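You operate a simulated robot arm through the tools that you are given. There is no shell and no other tool.

Carry out the task below with a simulated robot arm. There is one attempt and no reset: what you move stays moved.

## Task
Park the machine: mushroom button in, blower off, air knob to zero, clamp B open, carriage lever on held.
Fine: the machine is standing, do not start it; the mushroom button comes first.

Only the result counts: the job must be done as asked and must still hold three seconds after the hand-in. Knocking over, shifting, dropping, spilling or breaking anything else fails it.

## Robot
A 6-joint arm with a fingered hand, fixed in place. Base frame: the origin is on the floor under the middle of its stand, x ahead of it, y to its left, z up. Readings come in mm, rad, newtons and seconds.
With the tool pointing down near the work surface it reaches from about 100 to 800 mm from the base axis. Its first joint turns from -2.897 to 2.897 rad. Payload 5 kg.
Tool frame: the origin (TCP) lies between the finger pads and is the grasp point; the fingertips stand 36 mm ahead of it; z points along the fingers, y is the line along which they close. The gripper opens to 120 mm; its body begins 42 mm behind the TCP. The gripper is a hand of 4 fingers: y runs from the thumb to the fingers, the wrist lies at [-19, -123, -211] in the tool frame, and closing takes about 1.5 s.
Orientation is that of the tool frame in the base frame, as [roll, pitch, yaw] about the fixed x, y, z axes, in that order (R = Rz(yaw) Ry(pitch) Rx(roll)). With the fingers straight down and the wrist toward the robot, the tool's x, y and z point along [0, 1, 0], [1, 0, 0] and [0, 0, -1] of the base frame.

## Interface
- The arm moves only by the tool jog_arm. Its argument "motion" is a list of rows, each an object (a shift or turn left out is 0, a gripper value left out holds the last) with "delta_pos": the shift along the tool's x, y, z in mm, a list of three; "delta_rot": the turn, a rotation vector about the tool's x, y, z in degrees, a list of three; "fingers": the gripper command, from -1 (shut) to 1 (fully open), values between in proportion. In form: [{"delta_pos": [tx, ty, tz], "delta_rot": [wx, wy, wz], "fingers": fingers}, ...]. A call has 1 to 20 rows; each row shifts and turns the commanded pose from where the row before left it, along the tool's axes as they then stand. Each row takes 0.2 s and may step no farther than 50 mm and 0.15 rad from the row before; otherwise, or with a gripper value out of range, the whole call is refused. A pose out of reach is approached as far as the arm can. The call stops where the force on the tool passes 40 N (or 10 N more than at its start, if that is more) or the arm is blocked; 0.2 s more then pass. Each finger travels about 45 mm/s and halts on what it meets, pressing with about 30 N; the grip force reading is that of the motor and also rises with nothing between the fingers. The clock runs only during rows and for 0.2 s after the last one: add rows that do not move to give the fingers time. The reply holds the time, the measured pose of the TCP, the force on the tool along the base axes, the opening and the grip force, in the units named above and with some noise, with the torque about the TCP (base axes, N m) and any sound that the robot's microphone picked up.
- Cameras (640 x 400 px; columns grow to the right, rows downward): "scene" is fixed at [33.5, 500.8, 1536.8]; the picture's right is [-0.35, -0.94, 0.00], its down [-0.25, 0.09, -0.96] and it looks along [0.90, -0.34, -0.27] (base axes); focal length 214 px, centre (320, 200). "wrist" rides on the gripper at [73, -101, -142] in the tool frame; the picture's right is [-0.79, 0.29, -0.54], its down [-0.56, -0.70, 0.44] and it looks along [-0.25, 0.65, 0.71] (tool axes); focal length 280 px, centre (320, 200). There is no depth. A picture from a camera that has moved, and an enlarged one, comes with that camera's place and axes in the base frame and with its lens. The place of the scene camera against the robot may be out by one fixed shift of up to 18 mm in any direction.
- snapshot(camera): a new picture of that camera. The clock stands still meanwhile.
- lift_body(by): slides the trunk up (or, below 0, down) by that many mm; the arm rides with it, the base frame stays. It gives what a move gives, with no picture.
- hand_shape(shape): the hand has 4 fingers and takes this shape, open, in about a second: jaw (thumb against the fingers, like two jaws); tri (thumb and two fingers); tip (a fingertip pinch); poke (one finger out to press); point (the index stretched); flat (the hand flat); cup (the hand cupped); fist (a fist). The gripper value then closes the fingers along that shape, each until it touches; the sizes above hold for jaw. It gives what a move gives, with no picture.
- close_up(camera, box): a new picture of the part [left, top, right, bottom] of that camera's present view, enlarged. The clock stands still meanwhile.
- finish_job(): hands the job in; it is judged then, once.

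Places have to be worked out from the pictures, the camera data and where the tool is seen. Open the gripper and draw the arm clear of the work before you hand the job in, unless the task says otherwise.

The tools are called after "Request:" by a JSON object that holds its "method" and its "body". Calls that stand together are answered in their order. jog_arm: Moves the arm, as the interface text tells. Its arguments: {"type":"object","properties":{"motion":{"type":"array"}},"required":["motion"]} The other tools are called the same way: lift_body (by) moves the trunk up or down; hand_shape (shape) gives the hand a shape; snapshot (camera) takes a picture; close_up (camera, box) takes an enlarged picture of a part of a camera's view; finish_job () hands the job in.

At the start:

```text
time: 0.0
position: [703.4, 128.8, 1719.3]
tcp_rot: [3.138, 0.001, 1.571]
ft_force: [-0.7, 0.2, -0.4]
torque: [0.0, 0.0, 0.0]
finger_gap: 119.4
grasp_force: 0.0
shape: jaw
trunk travel left (down, up): [-670.0, 170.0]
```

scene: 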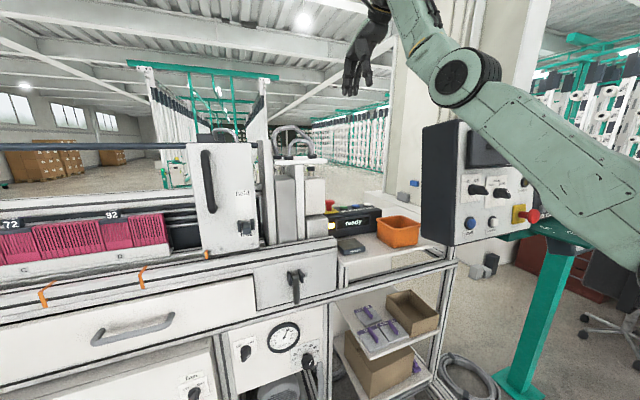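
wrist: 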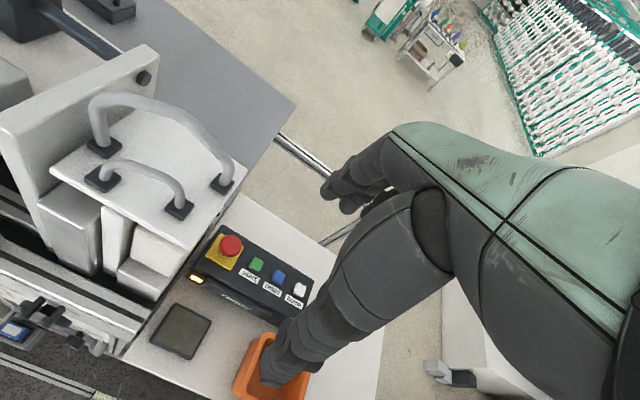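

The scene shows a machine with a console, two panels and several knobs. I take enlarged pictures first to read the labels.

Request:
{"method": "close_up", "body": {"camera": "scene", "box": [420, 110, 580, 260]}}

Request:
{"method": "close_up", "body": {"camera": "scene", "box": [180, 130, 280, 250]}}

Request:
{"method": "close_up", "body": {"camera": "scene", "box": [160, 300, 340, 400]}}

Request:
{"method": "close_up", "body": {"camera": "scene", "box": [280, 180, 440, 280]}}

Request:
{"method": "close_up", "body": {"camera": "scene", "box": [0, 180, 260, 340]}}

Request:
{"method": "close_up", "body": {"camera": "wrist", "box": [160, 200, 340, 360]}}

```text
2.67 times, centred on (500, 185) of scene
camera zoom: at [33.5, 500.8, 1536.8], right [-0.35, -0.94, 0.0], down [-0.25, 0.09, -0.96], along [0.9, -0.34, -0.27], focal length 572 px, centre (-160, 240)
```

zoom: 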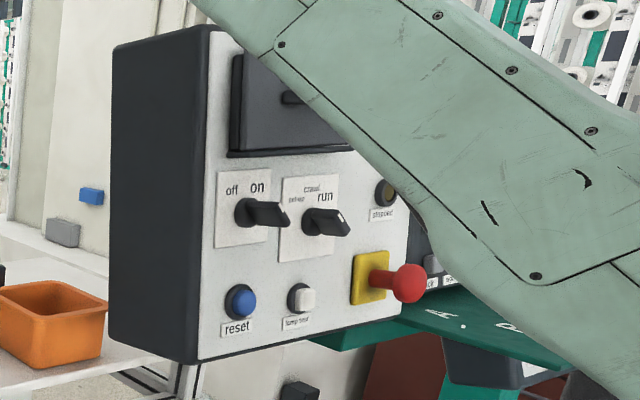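

```text
3.33 times, centred on (230, 190) of scene
camera zoom: at [33.5, 500.8, 1536.8], right [-0.35, -0.94, 0.0], down [-0.25, 0.09, -0.96], along [0.9, -0.34, -0.27], focal length 715 px, centre (620, 233)
```

zoom: 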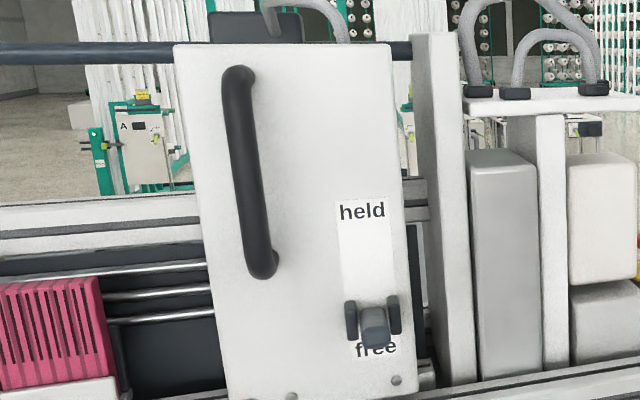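

```text
3.56 times, centred on (250, 350) of scene
camera zoom: at [33.5, 500.8, 1536.8], right [-0.35, -0.94, 0.0], down [-0.25, 0.09, -0.96], along [0.9, -0.34, -0.27], focal length 763 px, centre (569, -333)
```

zoom: 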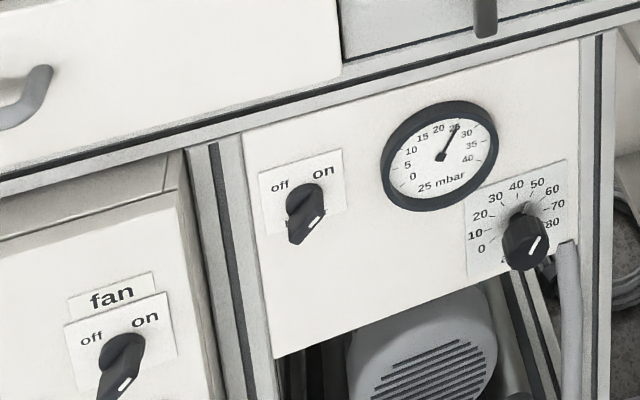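

```text
4.00 times, centred on (360, 230) of scene
camera zoom: at [33.5, 500.8, 1536.8], right [-0.35, -0.94, 0.0], down [-0.25, 0.09, -0.96], along [0.9, -0.34, -0.27], focal length 858 px, centre (160, 80)
```

zoom: 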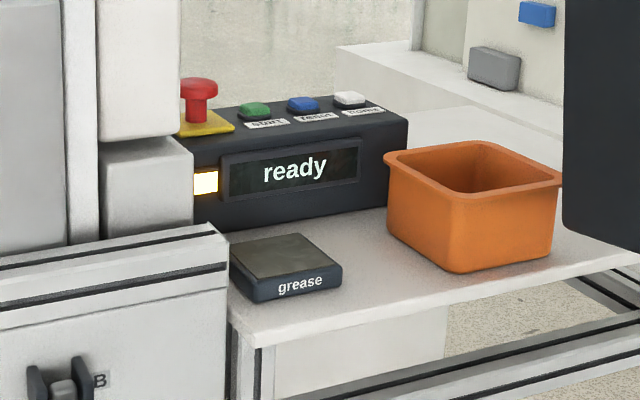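

```text
2.46 times, centred on (130, 260) of scene
camera zoom: at [33.5, 500.8, 1536.8], right [-0.35, -0.94, 0.0], down [-0.25, 0.09, -0.96], along [0.9, -0.34, -0.27], focal length 528 px, centre (788, 52)
```

zoom: 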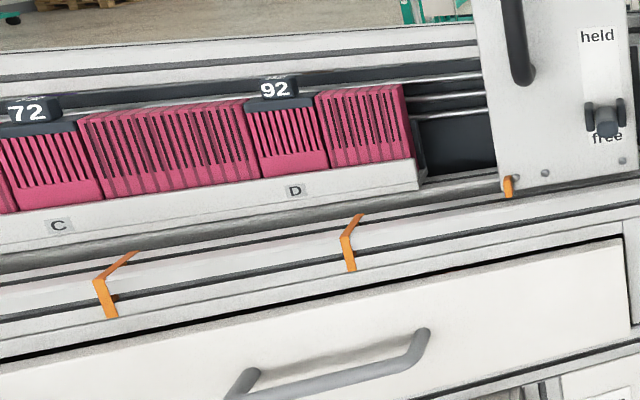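

```text
2.50 times, centred on (250, 280) of wrist
camera zoom: at [601.5, 200.2, 1862.4], right [0.29, -0.79, 0.54], down [-0.7, -0.56, -0.44], along [0.65, -0.25, -0.71], focal length 701 px, centre (495, 0)
```

zoom: 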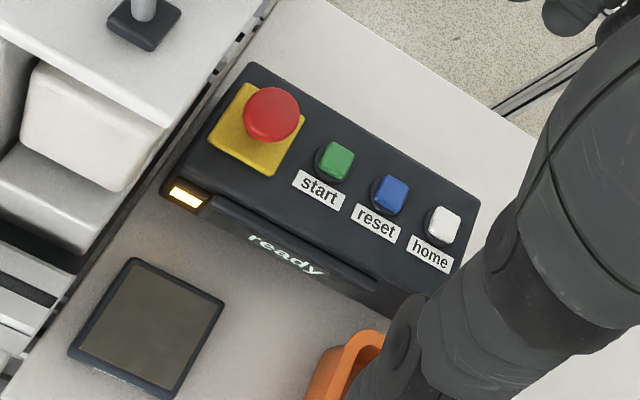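

Two red mushroom buttons are visible: one on the "ready" console and one on the right-hand cabinet. I turn the hand about the vertical to look at the cabinet on the right with the wrist camera before choosing.

Request:
{"method": "jog_arm", "body": {"motion": [{"delta_rot": [0, 0, 8]}, {"delta_rot": [0, 0, 8]}, {"delta_rot": [0, 0, 8]}, {"delta_rot": [0, 0, 8]}, {"delta_rot": [0, 0, 8]}, {"delta_rot": [0, 0, 8]}]}}

```text
time: 1.4
position: [715.4, 114.6, 1690.6]
tcp_rot: [3.118, -0.016, 0.879]
ft_force: [-1.4, 0.6, -0.1]
torque: [-0.04, 0.01, -0.01]
finger_gap: 119.7
grasp_force: 0.0
shape: jaw
out of reach, approached as far as the arm can: row 2, 3, 4, 5, 6
trunk travel left (down, up): [-670.0, 170.0]
```

Request:
{"method": "snapshot", "body": {"camera": "wrist"}}

Request:
{"method": "snapshot", "body": {"camera": "scene"}}

```text
taken
camera wrist: at [678.8, 234.1, 1832.7], right [-0.3, -0.79, 0.54], down [-0.88, 0.01, -0.47], along [0.36, -0.61, -0.7], focal length 280 px, centre (320, 200)
```

wrist: 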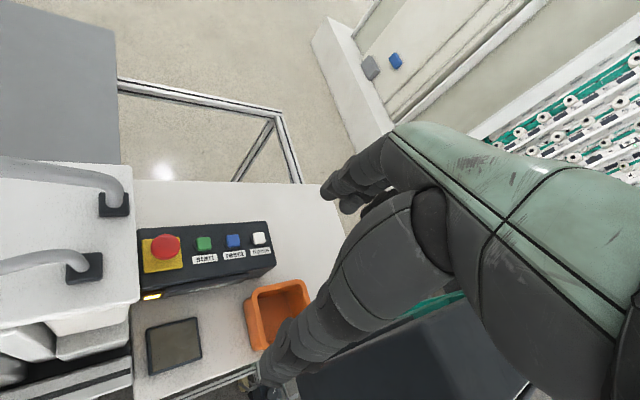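

```text
taken
```

scene: 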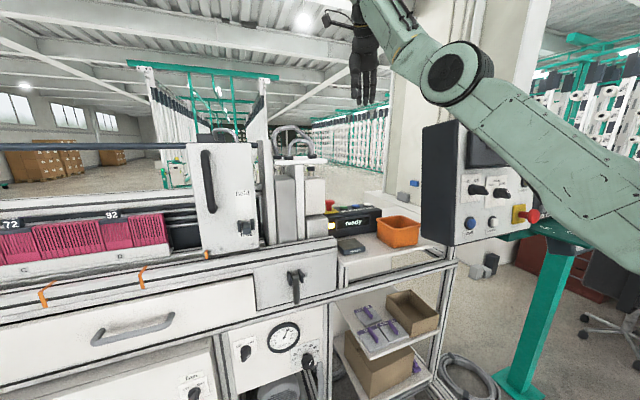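

The hand got to the edge of its reach, so I draw it back toward the robot to get it inside the workspace and unblock the view of the cabinet.

Request:
{"method": "jog_arm", "body": {"motion": [{"delta_pos": [-25, -34, 0]}, {"delta_pos": [-25, -34, 0]}, {"delta_pos": [-25, -34, 0]}, {"delta_pos": [-25, -34, 0]}, {"delta_pos": [-25, -34, 0]}, {"delta_pos": [-25, -34, 0]}, {"delta_pos": [0, 0, 0]}]}}

Request:
{"method": "snapshot", "body": {"camera": "wrist"}}

Request:
{"method": "snapshot", "body": {"camera": "scene"}}

```text
time: 3.0
position: [715.9, 114.6, 1691.3]
tcp_rot: [3.116, -0.016, 0.882]
ft_force: [-0.4, -0.1, -0.3]
torque: [0.02, 0.0, 0.0]
finger_gap: 119.4
grasp_force: 0.1
shape: jaw
out of reach, approached as far as the arm can: row 1, 2, 3, 4, 5, 6
trunk travel left (down, up): [-670.0, 170.0]
```

```text
taken
camera wrist: at [678.9, 233.9, 1832.7], right [-0.3, -0.79, 0.54], down [-0.88, 0.01, -0.47], along [0.36, -0.61, -0.7], focal length 280 px, centre (320, 200)
```

wrist: 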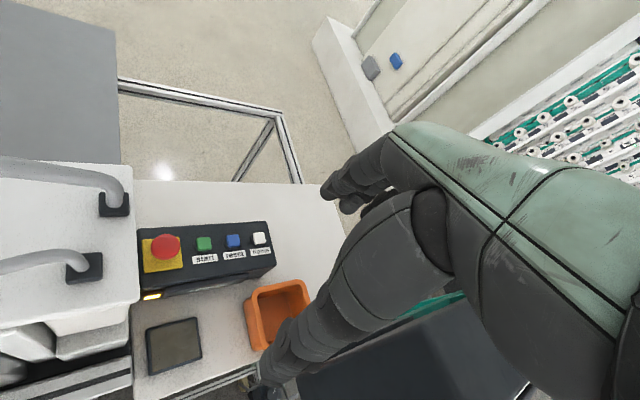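

```text
taken
```

scene: 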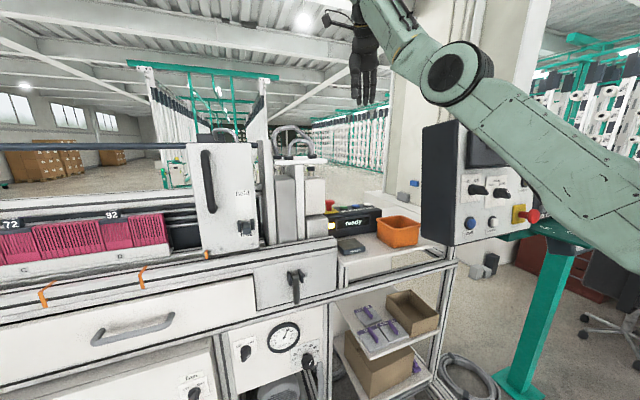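

The arm didn't move: that orientation seems to sit at a joint limit. I turn the hand back to its starting yaw and then draw it toward the robot.

Request:
{"method": "jog_arm", "body": {"motion": [{"delta_rot": [0, 0, -8]}, {"delta_rot": [0, 0, -8]}, {"delta_rot": [0, 0, -8]}, {"delta_rot": [0, 0, -8]}, {"delta_rot": [0, 0, -8]}, {"delta_rot": [0, 0, 0]}]}}

```text
time: 4.4
position: [725.5, 115.2, 1698.7]
tcp_rot: [3.113, 0.005, 1.582]
ft_force: [-0.2, 0.0, 0.6]
torque: [-0.03, 0.01, 0.01]
finger_gap: 119.5
grasp_force: 0.2
shape: jaw
out of reach, approached as far as the arm can: row 1, 2, 4
trunk travel left (down, up): [-670.0, 170.0]
```

Commands evidently restart from the measured pose. Now I draw the hand back along base -x (tool -y) in steps.

Request:
{"method": "jog_arm", "body": {"motion": [{"delta_pos": [0, -40, 0]}, {"delta_pos": [0, -40, 0]}, {"delta_pos": [0, -40, 0]}, {"delta_pos": [0, -40, 0]}, {"delta_pos": [0, 0, 0]}]}}

Request:
{"method": "snapshot", "body": {"camera": "scene"}}

Request:
{"method": "snapshot", "body": {"camera": "wrist"}}

```text
time: 5.6
position: [704.3, 122.6, 1725.2]
tcp_rot: [3.112, 0.004, 1.58]
ft_force: [0.1, 0.6, 0.2]
torque: [0.01, 0.0, 0.01]
finger_gap: 119.6
grasp_force: 0.1
shape: jaw
out of reach, approached as far as the arm can: row 1, 2, 3, 4
trunk travel left (down, up): [-670.0, 170.0]
```

```text
taken
```

scene: 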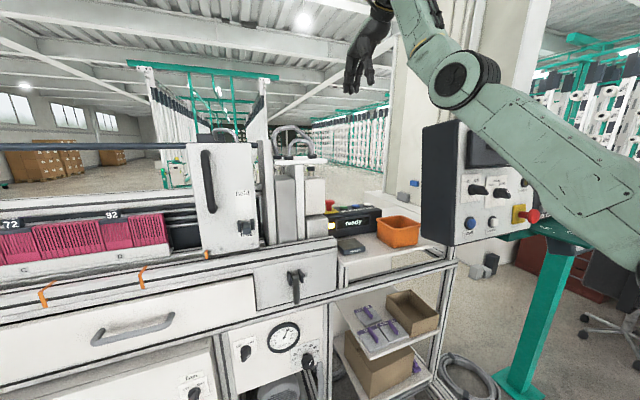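

```text
taken
camera wrist: at [597.9, 194.0, 1865.5], right [0.28, -0.78, 0.55], down [-0.68, -0.57, -0.46], along [0.68, -0.25, -0.69], focal length 280 px, centre (320, 200)
```

wrist: 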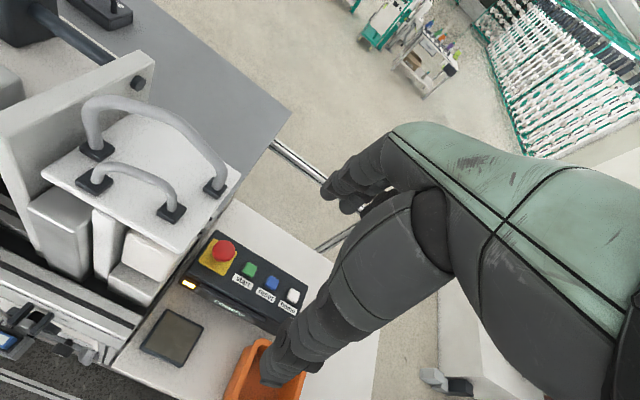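

Pulling straight back at this height is refused too, so I try lowering the hand a little in free space, where the arm should have more freedom.

Request:
{"method": "jog_arm", "body": {"motion": [{"delta_pos": [0, -10, 30]}, {"delta_pos": [0, -20, 30]}, {"delta_pos": [0, -20, 30]}, {"delta_pos": [0, -20, 30]}, {"delta_pos": [0, 0, 0]}]}}

Request:
{"method": "snapshot", "body": {"camera": "scene"}}

```text
time: 6.8
position: [737.9, 142.6, 1671.7]
tcp_rot: [3.113, 0.003, 1.579]
ft_force: [-0.6, -0.4, 0.1]
torque: [0.02, -0.02, -0.01]
finger_gap: 119.6
grasp_force: 0.1
shape: jaw
out of reach, approached as far as the arm can: row 1, 2, 3, 4
trunk travel left (down, up): [-670.0, 170.0]
```

```text
taken
```

scene: 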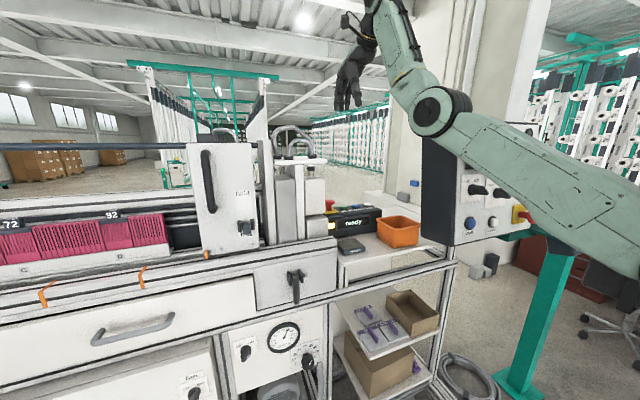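

The hand slides along a limit as if the wrist is at maximum bend with fingers straight down. I tilt the fingers forward (turn about tool -x), which is also the orientation needed for the front panels.

Request:
{"method": "jog_arm", "body": {"motion": [{"delta_rot": [-8, 0, 0]}, {"delta_rot": [-8, 0, 0]}, {"delta_rot": [-8, 0, 0]}, {"delta_rot": [-8, 0, 0]}, {"delta_pos": [0, 0, 0]}]}}

Request:
{"method": "snapshot", "body": {"camera": "scene"}}

Request:
{"method": "snapshot", "body": {"camera": "wrist"}}

```text
time: 8.0
position: [741.5, 142.6, 1676.2]
tcp_rot: [2.551, 0.003, 1.58]
ft_force: [0.4, -0.8, -0.5]
torque: [0.02, 0.02, -0.03]
finger_gap: 119.8
grasp_force: 0.1
shape: jaw
out of reach, approached as far as the arm can: row 1
trunk travel left (down, up): [-670.0, 170.0]
```

```text
taken
```

scene: 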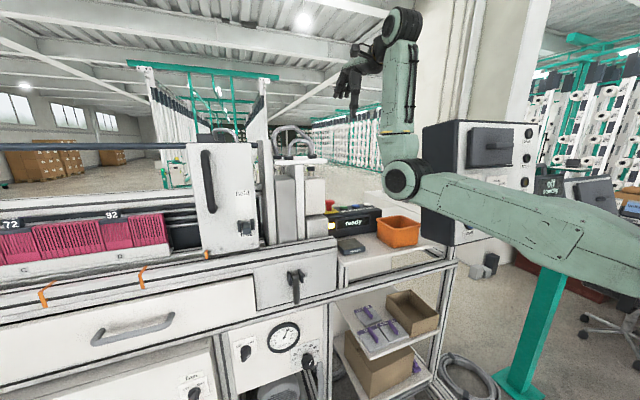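

```text
taken
camera wrist: at [577.4, 212.9, 1737.5], right [-0.06, -0.79, 0.61], down [-0.33, -0.57, -0.76], along [0.94, -0.24, -0.23], focal length 280 px, centre (320, 200)
```

wrist: 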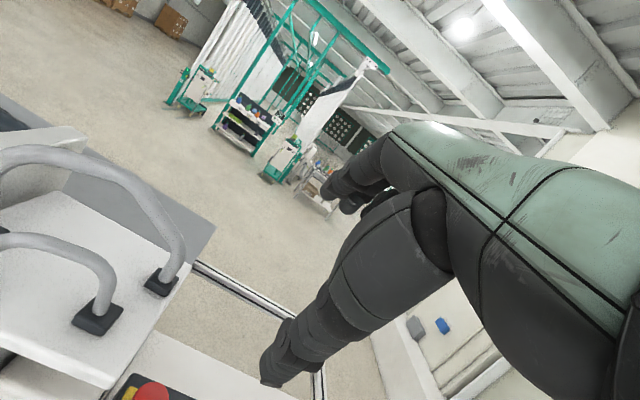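

The upper part of the cabinet and another unit behind it are now visible; I enlarge that region.

Request:
{"method": "close_up", "body": {"camera": "scene", "box": [410, 110, 640, 260]}}

Request:
{"method": "close_up", "body": {"camera": "scene", "box": [520, 150, 640, 225]}}

```text
2.67 times, centred on (525, 185) of scene
camera zoom: at [33.5, 500.8, 1536.8], right [-0.35, -0.94, 0.0], down [-0.25, 0.09, -0.96], along [0.9, -0.34, -0.27], focal length 572 px, centre (-227, 240)
```

zoom: 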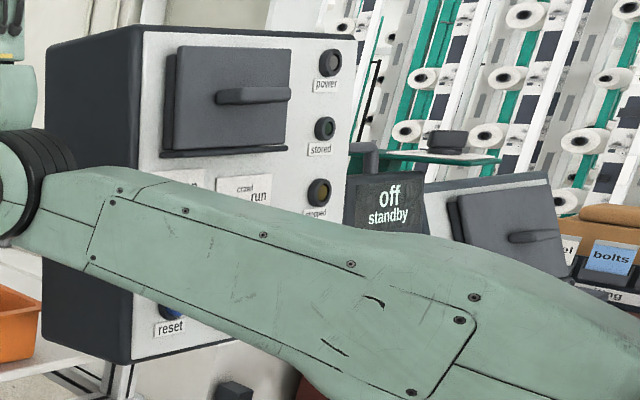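

```text
5.33 times, centred on (580, 188) of scene
camera zoom: at [33.5, 500.8, 1536.8], right [-0.35, -0.94, 0.0], down [-0.25, 0.09, -0.96], along [0.9, -0.34, -0.27], focal length 1144 px, centre (-1067, 267)
```

zoom: 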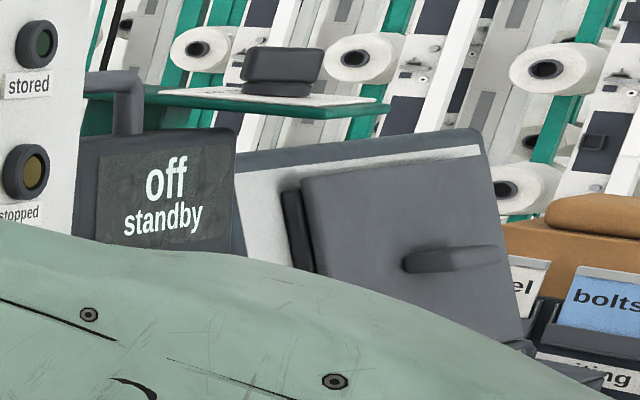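

The cabinet shows lamps (power/stored/stopped) while the console on the machine table shows "ready". I first see how the poke hand looks in free space.

Request:
{"method": "hand_shape", "body": {"shape": "poke"}}

Request:
{"method": "close_up", "body": {"camera": "scene", "box": [310, 10, 430, 130]}}

Request:
{"method": "snapshot", "body": {"camera": "wrist"}}

Request:
{"method": "close_up", "body": {"camera": "scene", "box": [255, 115, 345, 220]}}

```text
time: 8.9
position: [742.6, 143.1, 1674.8]
tcp_rot: [2.553, 0.003, 1.582]
ft_force: [-0.2, -0.9, 0.6]
torque: [-0.01, -0.04, 0.01]
finger_gap: 0.0
grasp_force: 0.0
shape: poke
trunk travel left (down, up): [-670.0, 170.0]
```

```text
3.33 times, centred on (370, 70) of scene
camera zoom: at [33.5, 500.8, 1536.8], right [-0.35, -0.94, 0.0], down [-0.25, 0.09, -0.96], along [0.9, -0.34, -0.27], focal length 715 px, centre (153, 633)
```

zoom: 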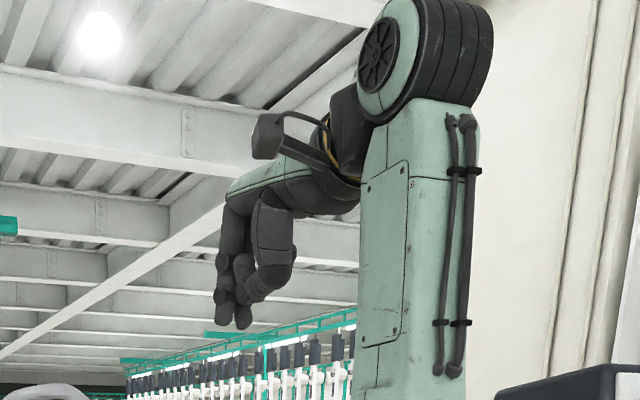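

```text
taken
camera wrist: at [578.6, 213.5, 1737.2], right [-0.05, -0.79, 0.61], down [-0.33, -0.57, -0.75], along [0.94, -0.24, -0.23], focal length 280 px, centre (320, 200)
```

wrist: 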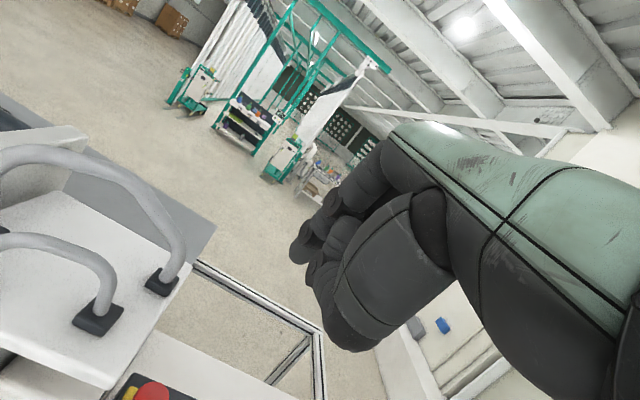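

```text
3.81 times, centred on (300, 168) of scene
camera zoom: at [33.5, 500.8, 1536.8], right [-0.35, -0.94, 0.0], down [-0.25, 0.09, -0.96], along [0.9, -0.34, -0.27], focal length 817 px, centre (396, 324)
```

zoom: 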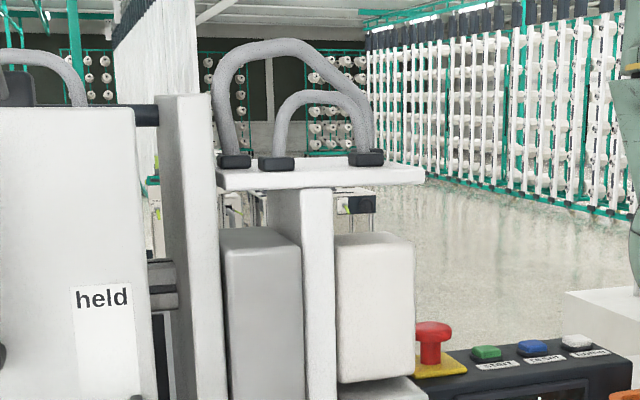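

I enlarge the wrist view around the hand to find the poking fingertip.

Request:
{"method": "close_up", "body": {"camera": "wrist", "box": [260, 130, 460, 370]}}

Request:
{"method": "close_up", "body": {"camera": "scene", "box": [330, 35, 385, 115]}}

```text
1.67 times, centred on (360, 250) of wrist
camera zoom: at [578.6, 213.5, 1737.2], right [-0.05, -0.79, 0.61], down [-0.33, -0.57, -0.75], along [0.94, -0.24, -0.23], focal length 467 px, centre (253, 117)
```

zoom: 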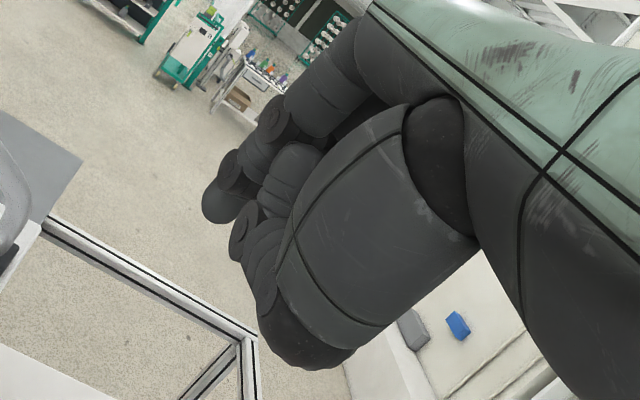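

```text
5.00 times, centred on (358, 75) of scene
camera zoom: at [33.5, 500.8, 1536.8], right [-0.35, -0.94, 0.0], down [-0.25, 0.09, -0.96], along [0.9, -0.34, -0.27], focal length 1072 px, centre (132, 825)
```

zoom: 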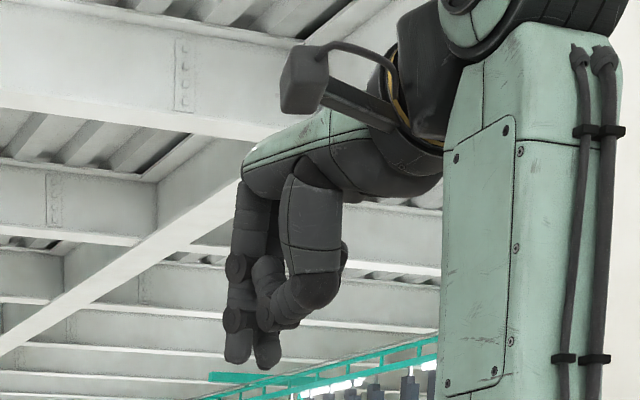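

The poke fingertip is about 36 mm ahead of the TCP. I place the console's mushroom cap at about (870, 146, 1285), with the hose plate edge near y≈205 at z≈1457 beside it, so I turn the hand about vertical by +30° (camera away from the plate) and reduce the tilt.

Request:
{"method": "jog_arm", "body": {"motion": [{"delta_rot": [0, 4.16, -6.24]}, {"delta_rot": [0, 4.16, -6.24]}, {"delta_rot": [0, 4.16, -6.24]}, {"delta_rot": [0, 4.16, -6.24]}, {"delta_pos": [0, 0, 0]}]}}

Request:
{"method": "snapshot", "body": {"camera": "scene"}}

Request:
{"method": "snapshot", "body": {"camera": "wrist"}}

```text
time: 10.1
position: [743.0, 144.0, 1675.0]
tcp_rot: [2.556, 0.005, 2.105]
ft_force: [-0.2, -0.8, 0.0]
torque: [0.01, 0.0, 0.0]
finger_gap: 0.2
grasp_force: 0.0
shape: poke
trunk travel left (down, up): [-670.0, 170.0]
```

```text
taken
```

scene: 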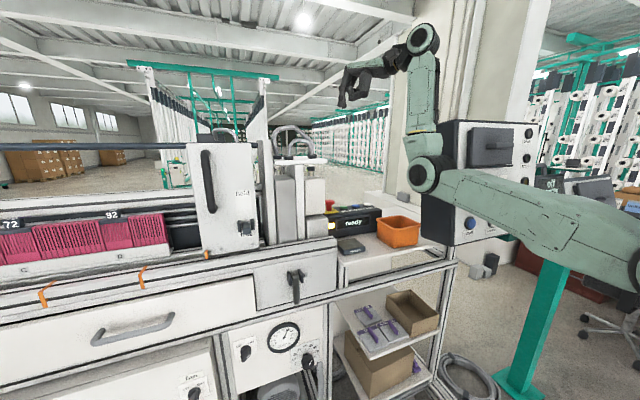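

```text
taken
camera wrist: at [564.4, 122.7, 1737.5], right [0.35, -0.71, 0.61], down [0.0, -0.66, -0.75], along [0.94, 0.26, -0.23], focal length 280 px, centre (320, 200)
```

wrist: 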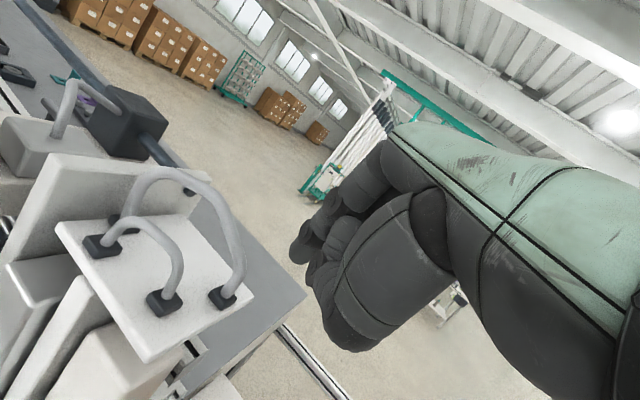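

Orientation reached. I move the hand toward a point above the mushroom (870, 146, ~1500), keeping right of the hose plate.

Request:
{"method": "jog_arm", "body": {"motion": [{"delta_pos": [-10.5, -0.8, 34.5]}, {"delta_pos": [-10.5, -0.8, 34.5]}, {"delta_pos": [-10.5, -0.8, 34.5]}, {"delta_pos": [-10.5, -0.8, 34.5]}, {"delta_rot": [6, 0, 0]}, {"delta_rot": [6, 0, 0]}, {"delta_pos": [0, 0, 0]}]}}

Request:
{"method": "snapshot", "body": {"camera": "scene"}}

Request:
{"method": "snapshot", "body": {"camera": "wrist"}}

```text
time: 11.7
position: [828.7, 143.3, 1556.1]
tcp_rot: [2.765, 0.002, 2.103]
ft_force: [-0.4, 0.2, -0.4]
torque: [0.0, 0.01, 0.0]
finger_gap: 0.1
grasp_force: 0.0
shape: poke
trunk travel left (down, up): [-670.0, 170.0]
```

```text
taken
```

scene: 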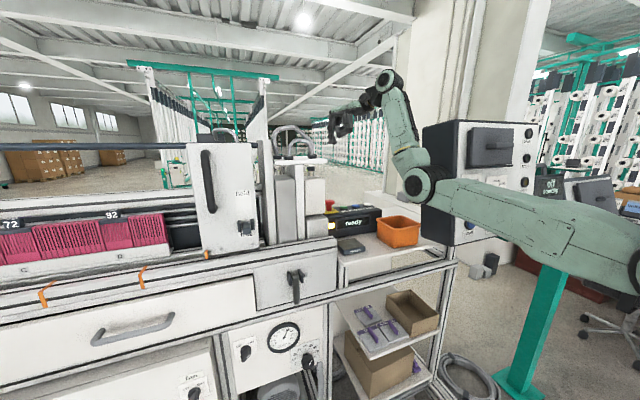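

```text
taken
camera wrist: at [665.3, 130.9, 1652.8], right [0.46, -0.64, 0.61], down [-0.14, -0.73, -0.67], along [0.88, 0.22, -0.43], focal length 280 px, centre (320, 200)
```

wrist: 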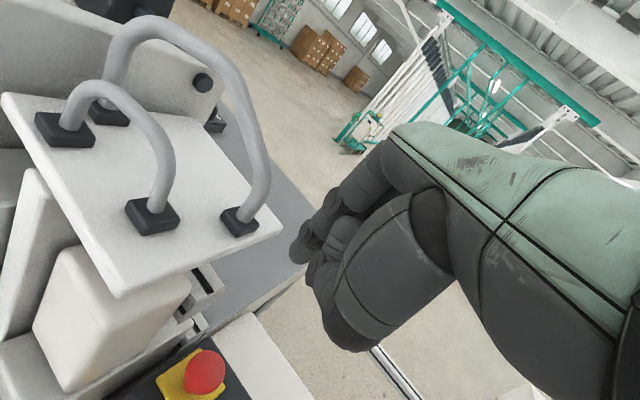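

All three wrist views agree on the mushroom cap at about (868, 146, 1290) and the plate edge at y≈207. I descend over it to about z=1400 and check again.

Request:
{"method": "jog_arm", "body": {"motion": [{"delta_pos": [-4.4, -9.2, 38.3]}, {"delta_pos": [-4.4, -9.2, 38.3]}, {"delta_pos": [-4.4, -9.2, 38.3]}, {"delta_pos": [-4.4, -9.2, 38.3]}, {"delta_pos": [0, 0, 0]}]}}

Request:
{"method": "snapshot", "body": {"camera": "scene"}}

Request:
{"method": "snapshot", "body": {"camera": "wrist"}}

```text
time: 12.9
position: [855.4, 139.7, 1401.1]
tcp_rot: [2.766, 0.004, 2.103]
ft_force: [0.3, 0.7, -0.1]
torque: [0.0, 0.02, -0.03]
finger_gap: 0.2
grasp_force: 0.0
shape: poke
trunk travel left (down, up): [-670.0, 170.0]
```

```text
taken
```

scene: 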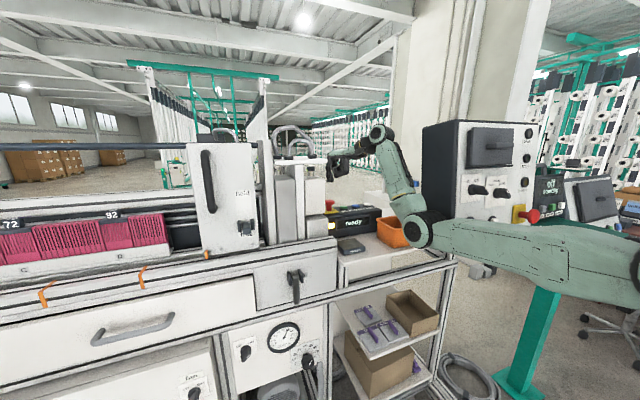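

```text
taken
camera wrist: at [691.2, 126.8, 1497.0], right [0.46, -0.64, 0.61], down [-0.13, -0.73, -0.67], along [0.88, 0.22, -0.42], focal length 280 px, centre (320, 200)
```

wrist: 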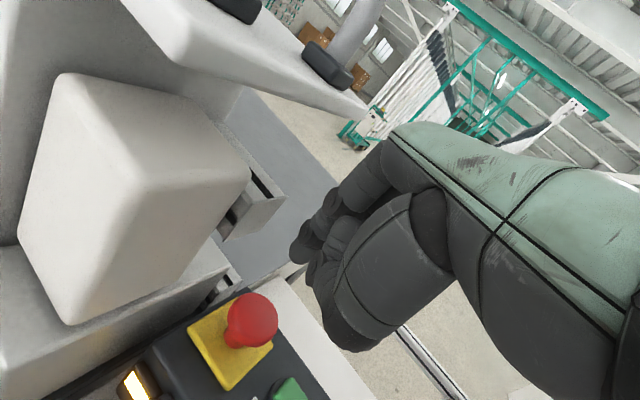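

Fingertip is poised near above the mushroom. The elbow hangs low in front of the table, so I raise the trunk 100 mm to lift the elbow, then come down again with the arm.

Request:
{"method": "lift_body", "body": {"by": 100}}

Request:
{"method": "jog_arm", "body": {"motion": [{"delta_pos": [0, -9.2, 23.2]}, {"delta_pos": [0, -9.2, 23.2]}, {"delta_pos": [0, -9.2, 23.2]}, {"delta_pos": [0, -9.2, 23.2]}, {"delta_pos": [0, -7.4, 18.6]}, {"delta_pos": [0, 0, 0]}]}}

Request:
{"method": "snapshot", "body": {"camera": "scene"}}

Request:
{"method": "snapshot", "body": {"camera": "wrist"}}

```text
time: 14.2
position: [854.7, 139.4, 1500.3]
tcp_rot: [2.764, 0.002, 2.104]
ft_force: [-0.1, -0.4, 0.4]
torque: [0.0, 0.0, 0.01]
finger_gap: 0.0
grasp_force: 0.1
shape: poke
trunk travel left (down, up): [-770.0, 70.0]
```

```text
time: 15.6
position: [855.2, 139.1, 1381.2]
tcp_rot: [2.765, 0.004, 2.104]
ft_force: [-0.4, -0.7, -0.2]
torque: [-0.01, -0.01, 0.0]
finger_gap: 0.0
grasp_force: 0.1
shape: poke
trunk travel left (down, up): [-770.0, 70.0]
```

```text
taken
```

scene: 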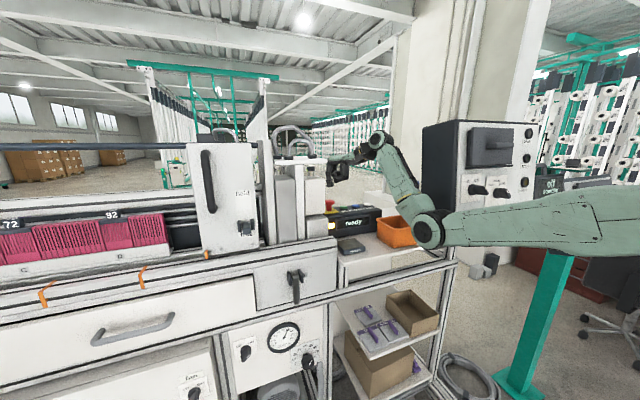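

```text
taken
camera wrist: at [691.5, 126.5, 1476.7], right [0.46, -0.64, 0.61], down [-0.13, -0.73, -0.67], along [0.88, 0.22, -0.42], focal length 280 px, centre (320, 200)
```

wrist: 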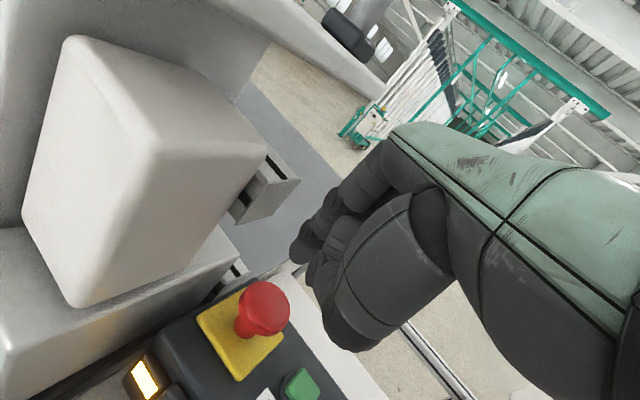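

The mushroom drifts toward the fingertip in the picture as I descend, so alignment looks right. I now go down in small steps and press until the button moves or the force stop trips.

Request:
{"method": "jog_arm", "body": {"motion": [{"delta_pos": [0, -3.68, 9.3]}, {"delta_pos": [0, -3.68, 9.3]}, {"delta_pos": [0, -3.68, 9.3]}, {"delta_pos": [0, -1.84, 4.65]}, {"delta_pos": [0, -1.84, 4.65]}, {"delta_pos": [0, -1.84, 4.65]}, {"delta_pos": [0, 0, 0]}]}}

Request:
{"method": "snapshot", "body": {"camera": "wrist"}}

Request:
{"method": "close_up", "body": {"camera": "scene", "box": [280, 130, 440, 260]}}

```text
time: 17.2
position: [855.6, 140.2, 1335.6]
tcp_rot: [2.765, 0.002, 2.104]
ft_force: [0.0, 0.4, -0.3]
torque: [0.01, -0.01, 0.0]
finger_gap: 0.0
grasp_force: 0.0
shape: poke
trunk travel left (down, up): [-770.0, 70.0]
```

```text
taken
camera wrist: at [692.1, 126.7, 1431.2], right [0.46, -0.64, 0.61], down [-0.14, -0.73, -0.67], along [0.88, 0.22, -0.42], focal length 280 px, centre (320, 200)
```

wrist: 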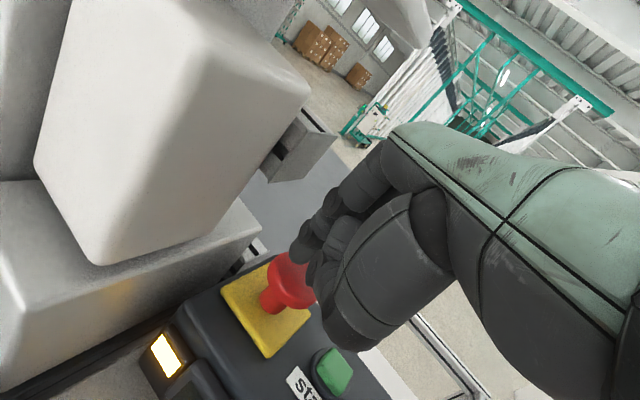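

```text
3.08 times, centred on (360, 195) of scene
camera zoom: at [33.5, 500.8, 1536.8], right [-0.35, -0.94, 0.0], down [-0.25, 0.09, -0.96], along [0.9, -0.34, -0.27], focal length 660 px, centre (197, 215)
```

zoom: 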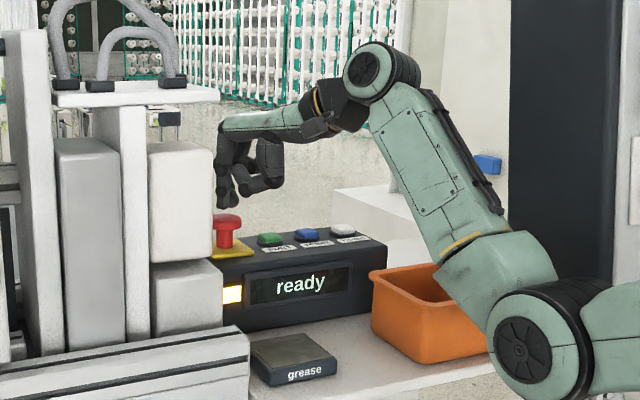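

The tip is just above the cap and everything else of the hand is higher than it. I continue down in 3–4 mm steps, watching the force.

Request:
{"method": "jog_arm", "body": {"motion": [{"delta_pos": [0, -1.47, 3.72]}, {"delta_pos": [0, -1.47, 3.72]}, {"delta_pos": [0, -1.1, 2.79]}, {"delta_pos": [0, -1.1, 2.79]}, {"delta_pos": [0, 0, 0]}]}}

Request:
{"method": "close_up", "body": {"camera": "scene", "box": [280, 130, 440, 260]}}

```text
time: 18.4
position: [855.4, 138.7, 1322.0]
tcp_rot: [2.762, 0.003, 2.104]
ft_force: [-0.3, -0.7, 3.3]
torque: [-0.02, -0.07, 0.02]
finger_gap: 0.0
grasp_force: 0.1
shape: poke
trunk travel left (down, up): [-770.0, 70.0]
```

```text
3.08 times, centred on (360, 195) of scene
camera zoom: at [33.5, 500.8, 1536.8], right [-0.35, -0.94, 0.0], down [-0.25, 0.09, -0.96], along [0.9, -0.34, -0.27], focal length 660 px, centre (197, 215)
```

zoom: 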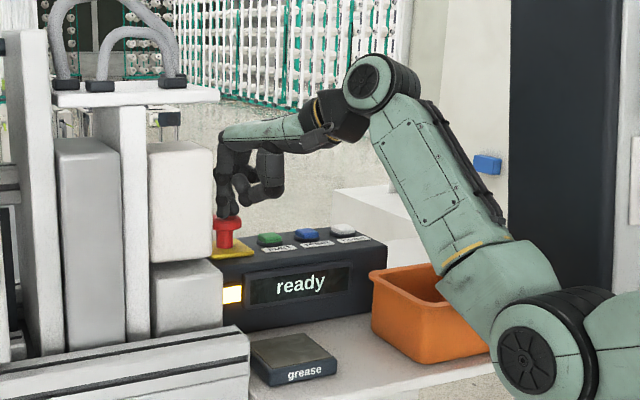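

Contact is made (3.3 N upward). I press further in 2 mm steps until the button latches.

Request:
{"method": "jog_arm", "body": {"motion": [{"delta_pos": [0, -0.74, 1.86]}, {"delta_pos": [0, -0.74, 1.86]}, {"delta_pos": [0, -0.74, 1.86]}, {"delta_pos": [0, 0, 0]}]}}

Request:
{"method": "close_up", "body": {"camera": "scene", "box": [280, 130, 440, 260]}}

```text
time: 19.4
position: [855.9, 139.4, 1314.9]
tcp_rot: [2.766, 0.003, 2.104]
ft_force: [-0.5, 0.2, 0.5]
torque: [0.01, -0.01, 0.0]
finger_gap: 0.0
grasp_force: 0.1
shape: poke
trunk travel left (down, up): [-770.0, 70.0]
heard: click
```

```text
3.08 times, centred on (360, 195) of scene
camera zoom: at [33.5, 500.8, 1536.8], right [-0.35, -0.94, 0.0], down [-0.25, 0.09, -0.96], along [0.9, -0.34, -0.27], focal length 660 px, centre (197, 215)
```

zoom: 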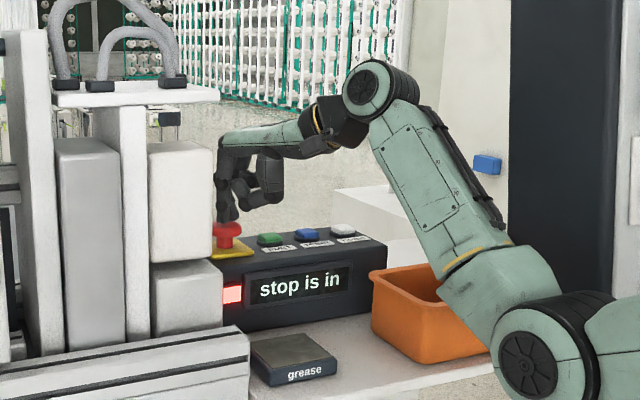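

The console now shows "stop is in" with a click heard: the mushroom is latched first, as required. I lift straight off it.

Request:
{"method": "jog_arm", "body": {"motion": [{"delta_pos": [0, 7.36, -18.6]}, {"delta_pos": [0, 11, -27.9]}, {"delta_pos": [0, 11, -27.9]}, {"delta_pos": [0, 11, -27.9]}, {"delta_pos": [0, 11, -27.9]}, {"delta_pos": [0, 11, -27.9]}, {"delta_pos": [0, 0, 0]}]}}

Request:
{"method": "close_up", "body": {"camera": "scene", "box": [230, 300, 340, 400]}}

Request:
{"method": "close_up", "body": {"camera": "scene", "box": [255, 245, 345, 320]}}

Request:
{"method": "close_up", "body": {"camera": "scene", "box": [215, 175, 275, 265]}}

```text
time: 21.0
position: [855.0, 139.8, 1486.8]
tcp_rot: [2.767, 0.003, 2.103]
ft_force: [-0.3, 0.6, -0.1]
torque: [-0.02, 0.02, 0.02]
finger_gap: 0.0
grasp_force: 0.0
shape: poke
trunk travel left (down, up): [-770.0, 70.0]
```

```text
4.00 times, centred on (285, 350) of scene
camera zoom: at [33.5, 500.8, 1536.8], right [-0.35, -0.94, 0.0], down [-0.25, 0.09, -0.96], along [0.9, -0.34, -0.27], focal length 858 px, centre (460, -400)
```

zoom: 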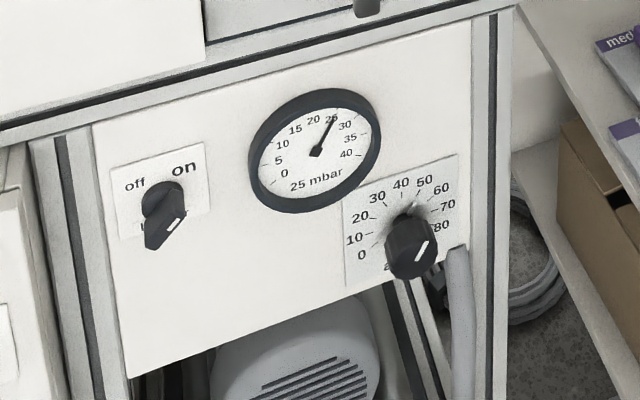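

```text
5.33 times, centred on (300, 282) of scene
camera zoom: at [33.5, 500.8, 1536.8], right [-0.35, -0.94, 0.0], down [-0.25, 0.09, -0.96], along [0.9, -0.34, -0.27], focal length 1144 px, centre (427, -240)
```

zoom: 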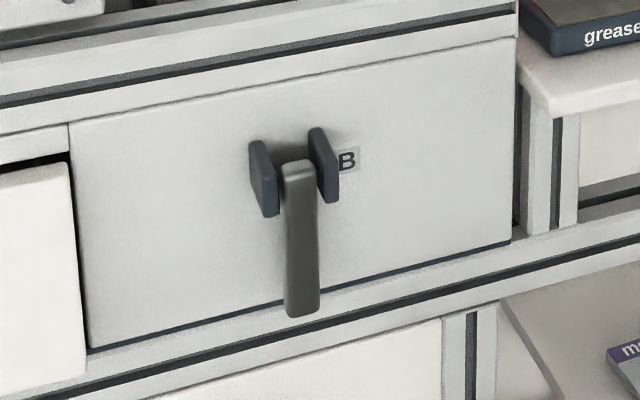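

```text
4.44 times, centred on (245, 220) of scene
camera zoom: at [33.5, 500.8, 1536.8], right [-0.35, -0.94, 0.0], down [-0.25, 0.09, -0.96], along [0.9, -0.34, -0.27], focal length 953 px, centre (653, 111)
```

zoom: 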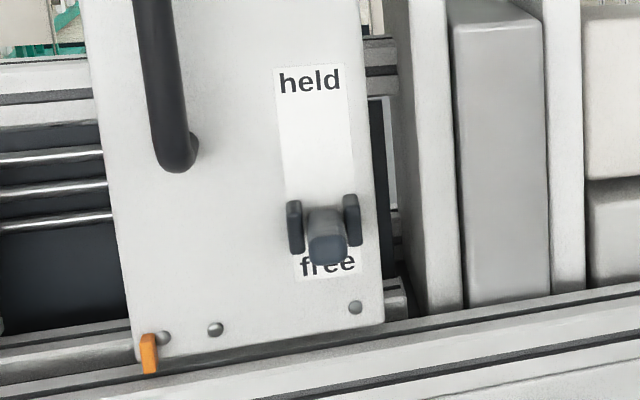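

Clamp B is a hanging lever between two cheeks, and the carriage lever sits at "free". I back the hand out toward the robot, away from the hose plate, before re-orienting it for the front panels.

Request:
{"method": "jog_arm", "body": {"motion": [{"delta_pos": [21.1, -32.2, -16.3]}, {"delta_pos": [21.1, -32.2, -16.3]}, {"delta_pos": [21.1, -32.2, -16.3]}, {"delta_pos": [21.1, -32.2, -16.3]}, {"delta_pos": [21.1, -32.2, -16.3]}, {"delta_pos": [21.1, -32.2, -16.3]}, {"delta_pos": [0, 0, 0]}]}}

Request:
{"method": "snapshot", "body": {"camera": "scene"}}

Request:
{"method": "snapshot", "body": {"camera": "wrist"}}

```text
time: 22.6
position: [667.4, 144.5, 1474.9]
tcp_rot: [2.758, 0.002, 2.103]
ft_force: [-0.7, -0.4, -0.1]
torque: [0.01, -0.01, -0.01]
finger_gap: 0.2
grasp_force: 0.0
shape: poke
out of reach, approached as far as the arm can: row 5, 6
trunk travel left (down, up): [-770.0, 70.0]
```

```text
taken
```

scene: 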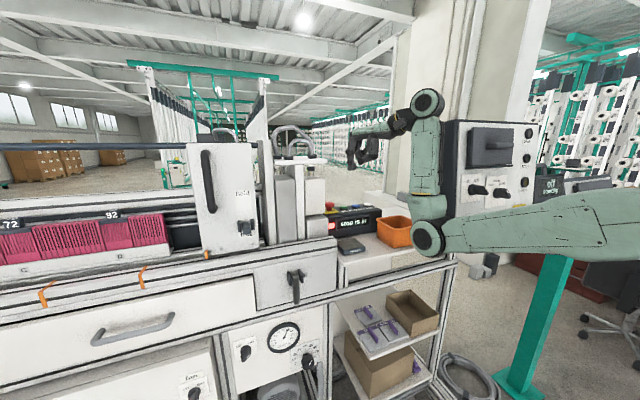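

```text
taken
camera wrist: at [503.3, 130.5, 1569.4], right [0.46, -0.65, 0.61], down [-0.13, -0.73, -0.67], along [0.88, 0.23, -0.42], focal length 280 px, centre (320, 200)
```

wrist: 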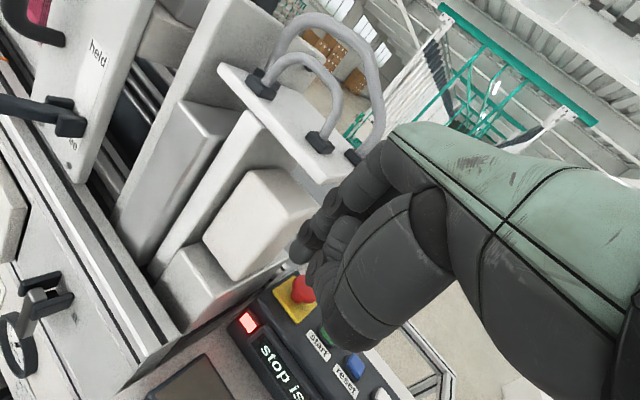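

From this view I triangulate the carriage lever pivot at about (684, 496, 1290), sticking out toward the robot, and clamp B's pivot near (643, 356, 1110). I tilt the fingers up toward horizontal to free the wrist.

Request:
{"method": "jog_arm", "body": {"motion": [{"delta_rot": [-8, 0, 0]}, {"delta_rot": [-8, 0, 0]}, {"delta_rot": [-8, 0, 0]}, {"delta_rot": [-8, 0, 0]}, {"delta_pos": [0, -20, -20]}, {"delta_pos": [0, -20, -30]}, {"delta_pos": [0, -20, -30]}, {"delta_pos": [0, 0, 0]}]}}

Request:
{"method": "snapshot", "body": {"camera": "scene"}}

Request:
{"method": "snapshot", "body": {"camera": "wrist"}}

```text
time: 24.4
position: [583.0, 94.3, 1474.0]
tcp_rot: [2.206, 0.003, 2.104]
ft_force: [1.0, -0.2, 0.2]
torque: [0.0, 0.0, -0.02]
finger_gap: 0.0
grasp_force: 0.1
shape: poke
trunk travel left (down, up): [-770.0, 70.0]
```

```text
taken
```

scene: 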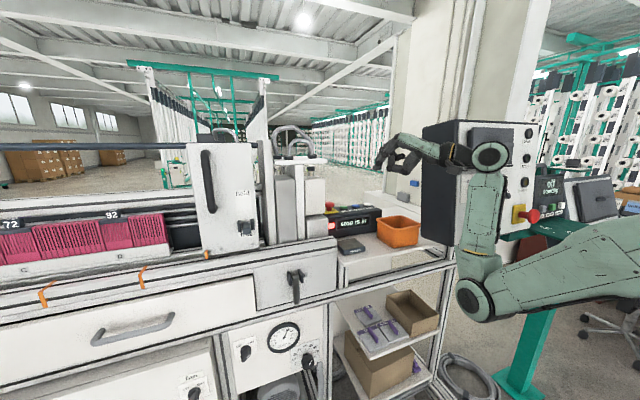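

```text
taken
camera wrist: at [394.8, 66.1, 1477.6], right [0.17, -0.81, 0.56], down [0.23, -0.52, -0.82], along [0.96, 0.27, 0.1], focal length 280 px, centre (320, 200)
```

wrist: 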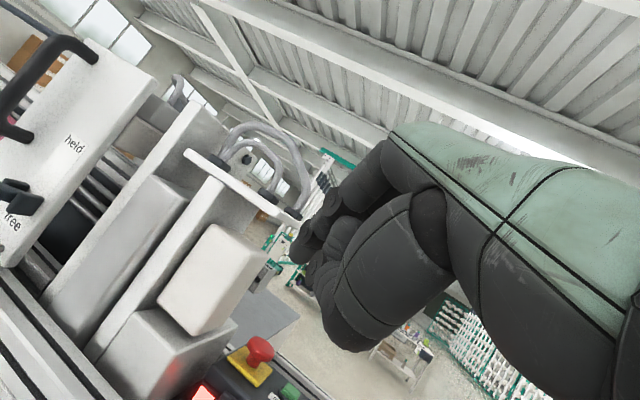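

The arm is free again. I move the hand left and down in front of the machine and turn it to face straight ahead (+x).

Request:
{"method": "jog_arm", "body": {"motion": [{"delta_pos": [38.4, -7.8, 10.4]}, {"delta_pos": [38.4, -7.8, 10.4]}, {"delta_pos": [38.4, -7.8, 10.4]}, {"delta_pos": [38.4, -7.8, 10.4]}, {"delta_pos": [38.4, -7.8, 10.4]}, {"delta_pos": [38.4, -7.8, 10.4]}, {"delta_pos": [38.4, -7.8, 10.4]}, {"delta_pos": [38.4, -7.8, 10.4]}, {"delta_rot": [0, -6.04, 4.45]}, {"delta_rot": [0, -6.04, 4.45]}, {"delta_rot": [0, -6.04, 4.45]}, {"delta_rot": [0, -6.04, 4.45]}, {"delta_pos": [0, 0, 0]}]}}

Request:
{"method": "snapshot", "body": {"camera": "scene"}}

Request:
{"method": "snapshot", "body": {"camera": "wrist"}}

```text
time: 27.2
position: [488.2, 376.3, 1372.0]
tcp_rot: [2.203, 0.002, 1.578]
ft_force: [0.1, -0.4, 0.2]
torque: [0.02, 0.0, 0.03]
finger_gap: 0.0
grasp_force: 0.1
shape: poke
out of reach, approached as far as the arm can: row 1, 2, 3, 4
trunk travel left (down, up): [-770.0, 70.0]
```

```text
taken
```

scene: 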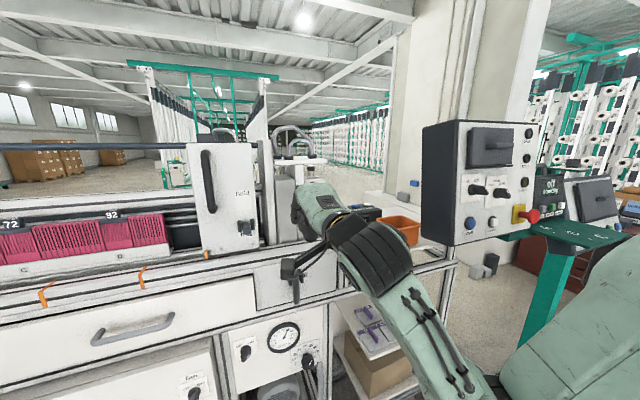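

```text
taken
camera wrist: at [312.4, 446.7, 1375.2], right [-0.26, -0.79, 0.56], down [-0.05, -0.56, -0.83], along [0.96, -0.24, 0.1], focal length 280 px, centre (320, 200)
```

wrist: 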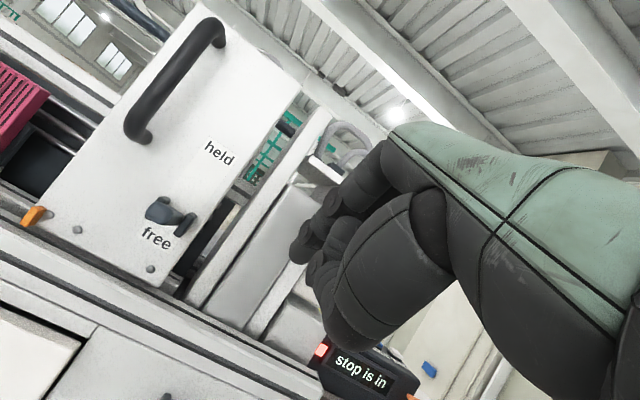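

I enlarge the carriage lever in the wrist view to see which way it points now.

Request:
{"method": "close_up", "body": {"camera": "wrist", "box": [100, 120, 280, 290]}}

Request:
{"method": "close_up", "body": {"camera": "scene", "box": [225, 180, 275, 250]}}

```text
2.35 times, centred on (190, 205) of wrist
camera zoom: at [312.4, 446.7, 1375.2], right [-0.26, -0.79, 0.56], down [-0.05, -0.56, -0.83], along [0.96, -0.24, 0.1], focal length 660 px, centre (626, 188)
```

zoom: 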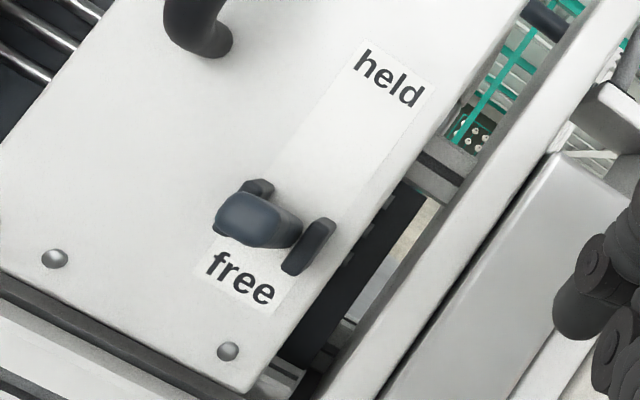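

```text
5.71 times, centred on (250, 215) of scene
camera zoom: at [33.5, 500.8, 1536.8], right [-0.35, -0.94, 0.0], down [-0.25, 0.09, -0.96], along [0.9, -0.34, -0.27], focal length 1226 px, centre (720, 114)
```

zoom: 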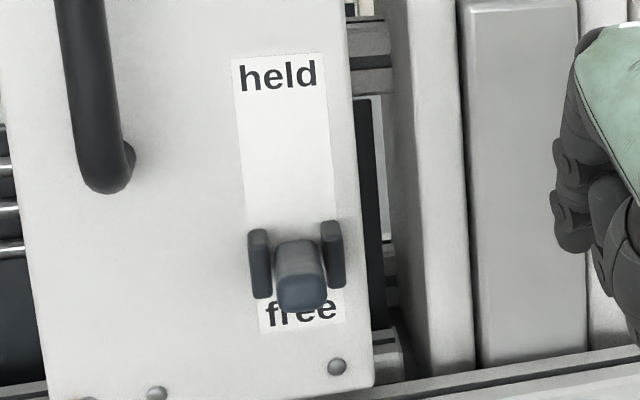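

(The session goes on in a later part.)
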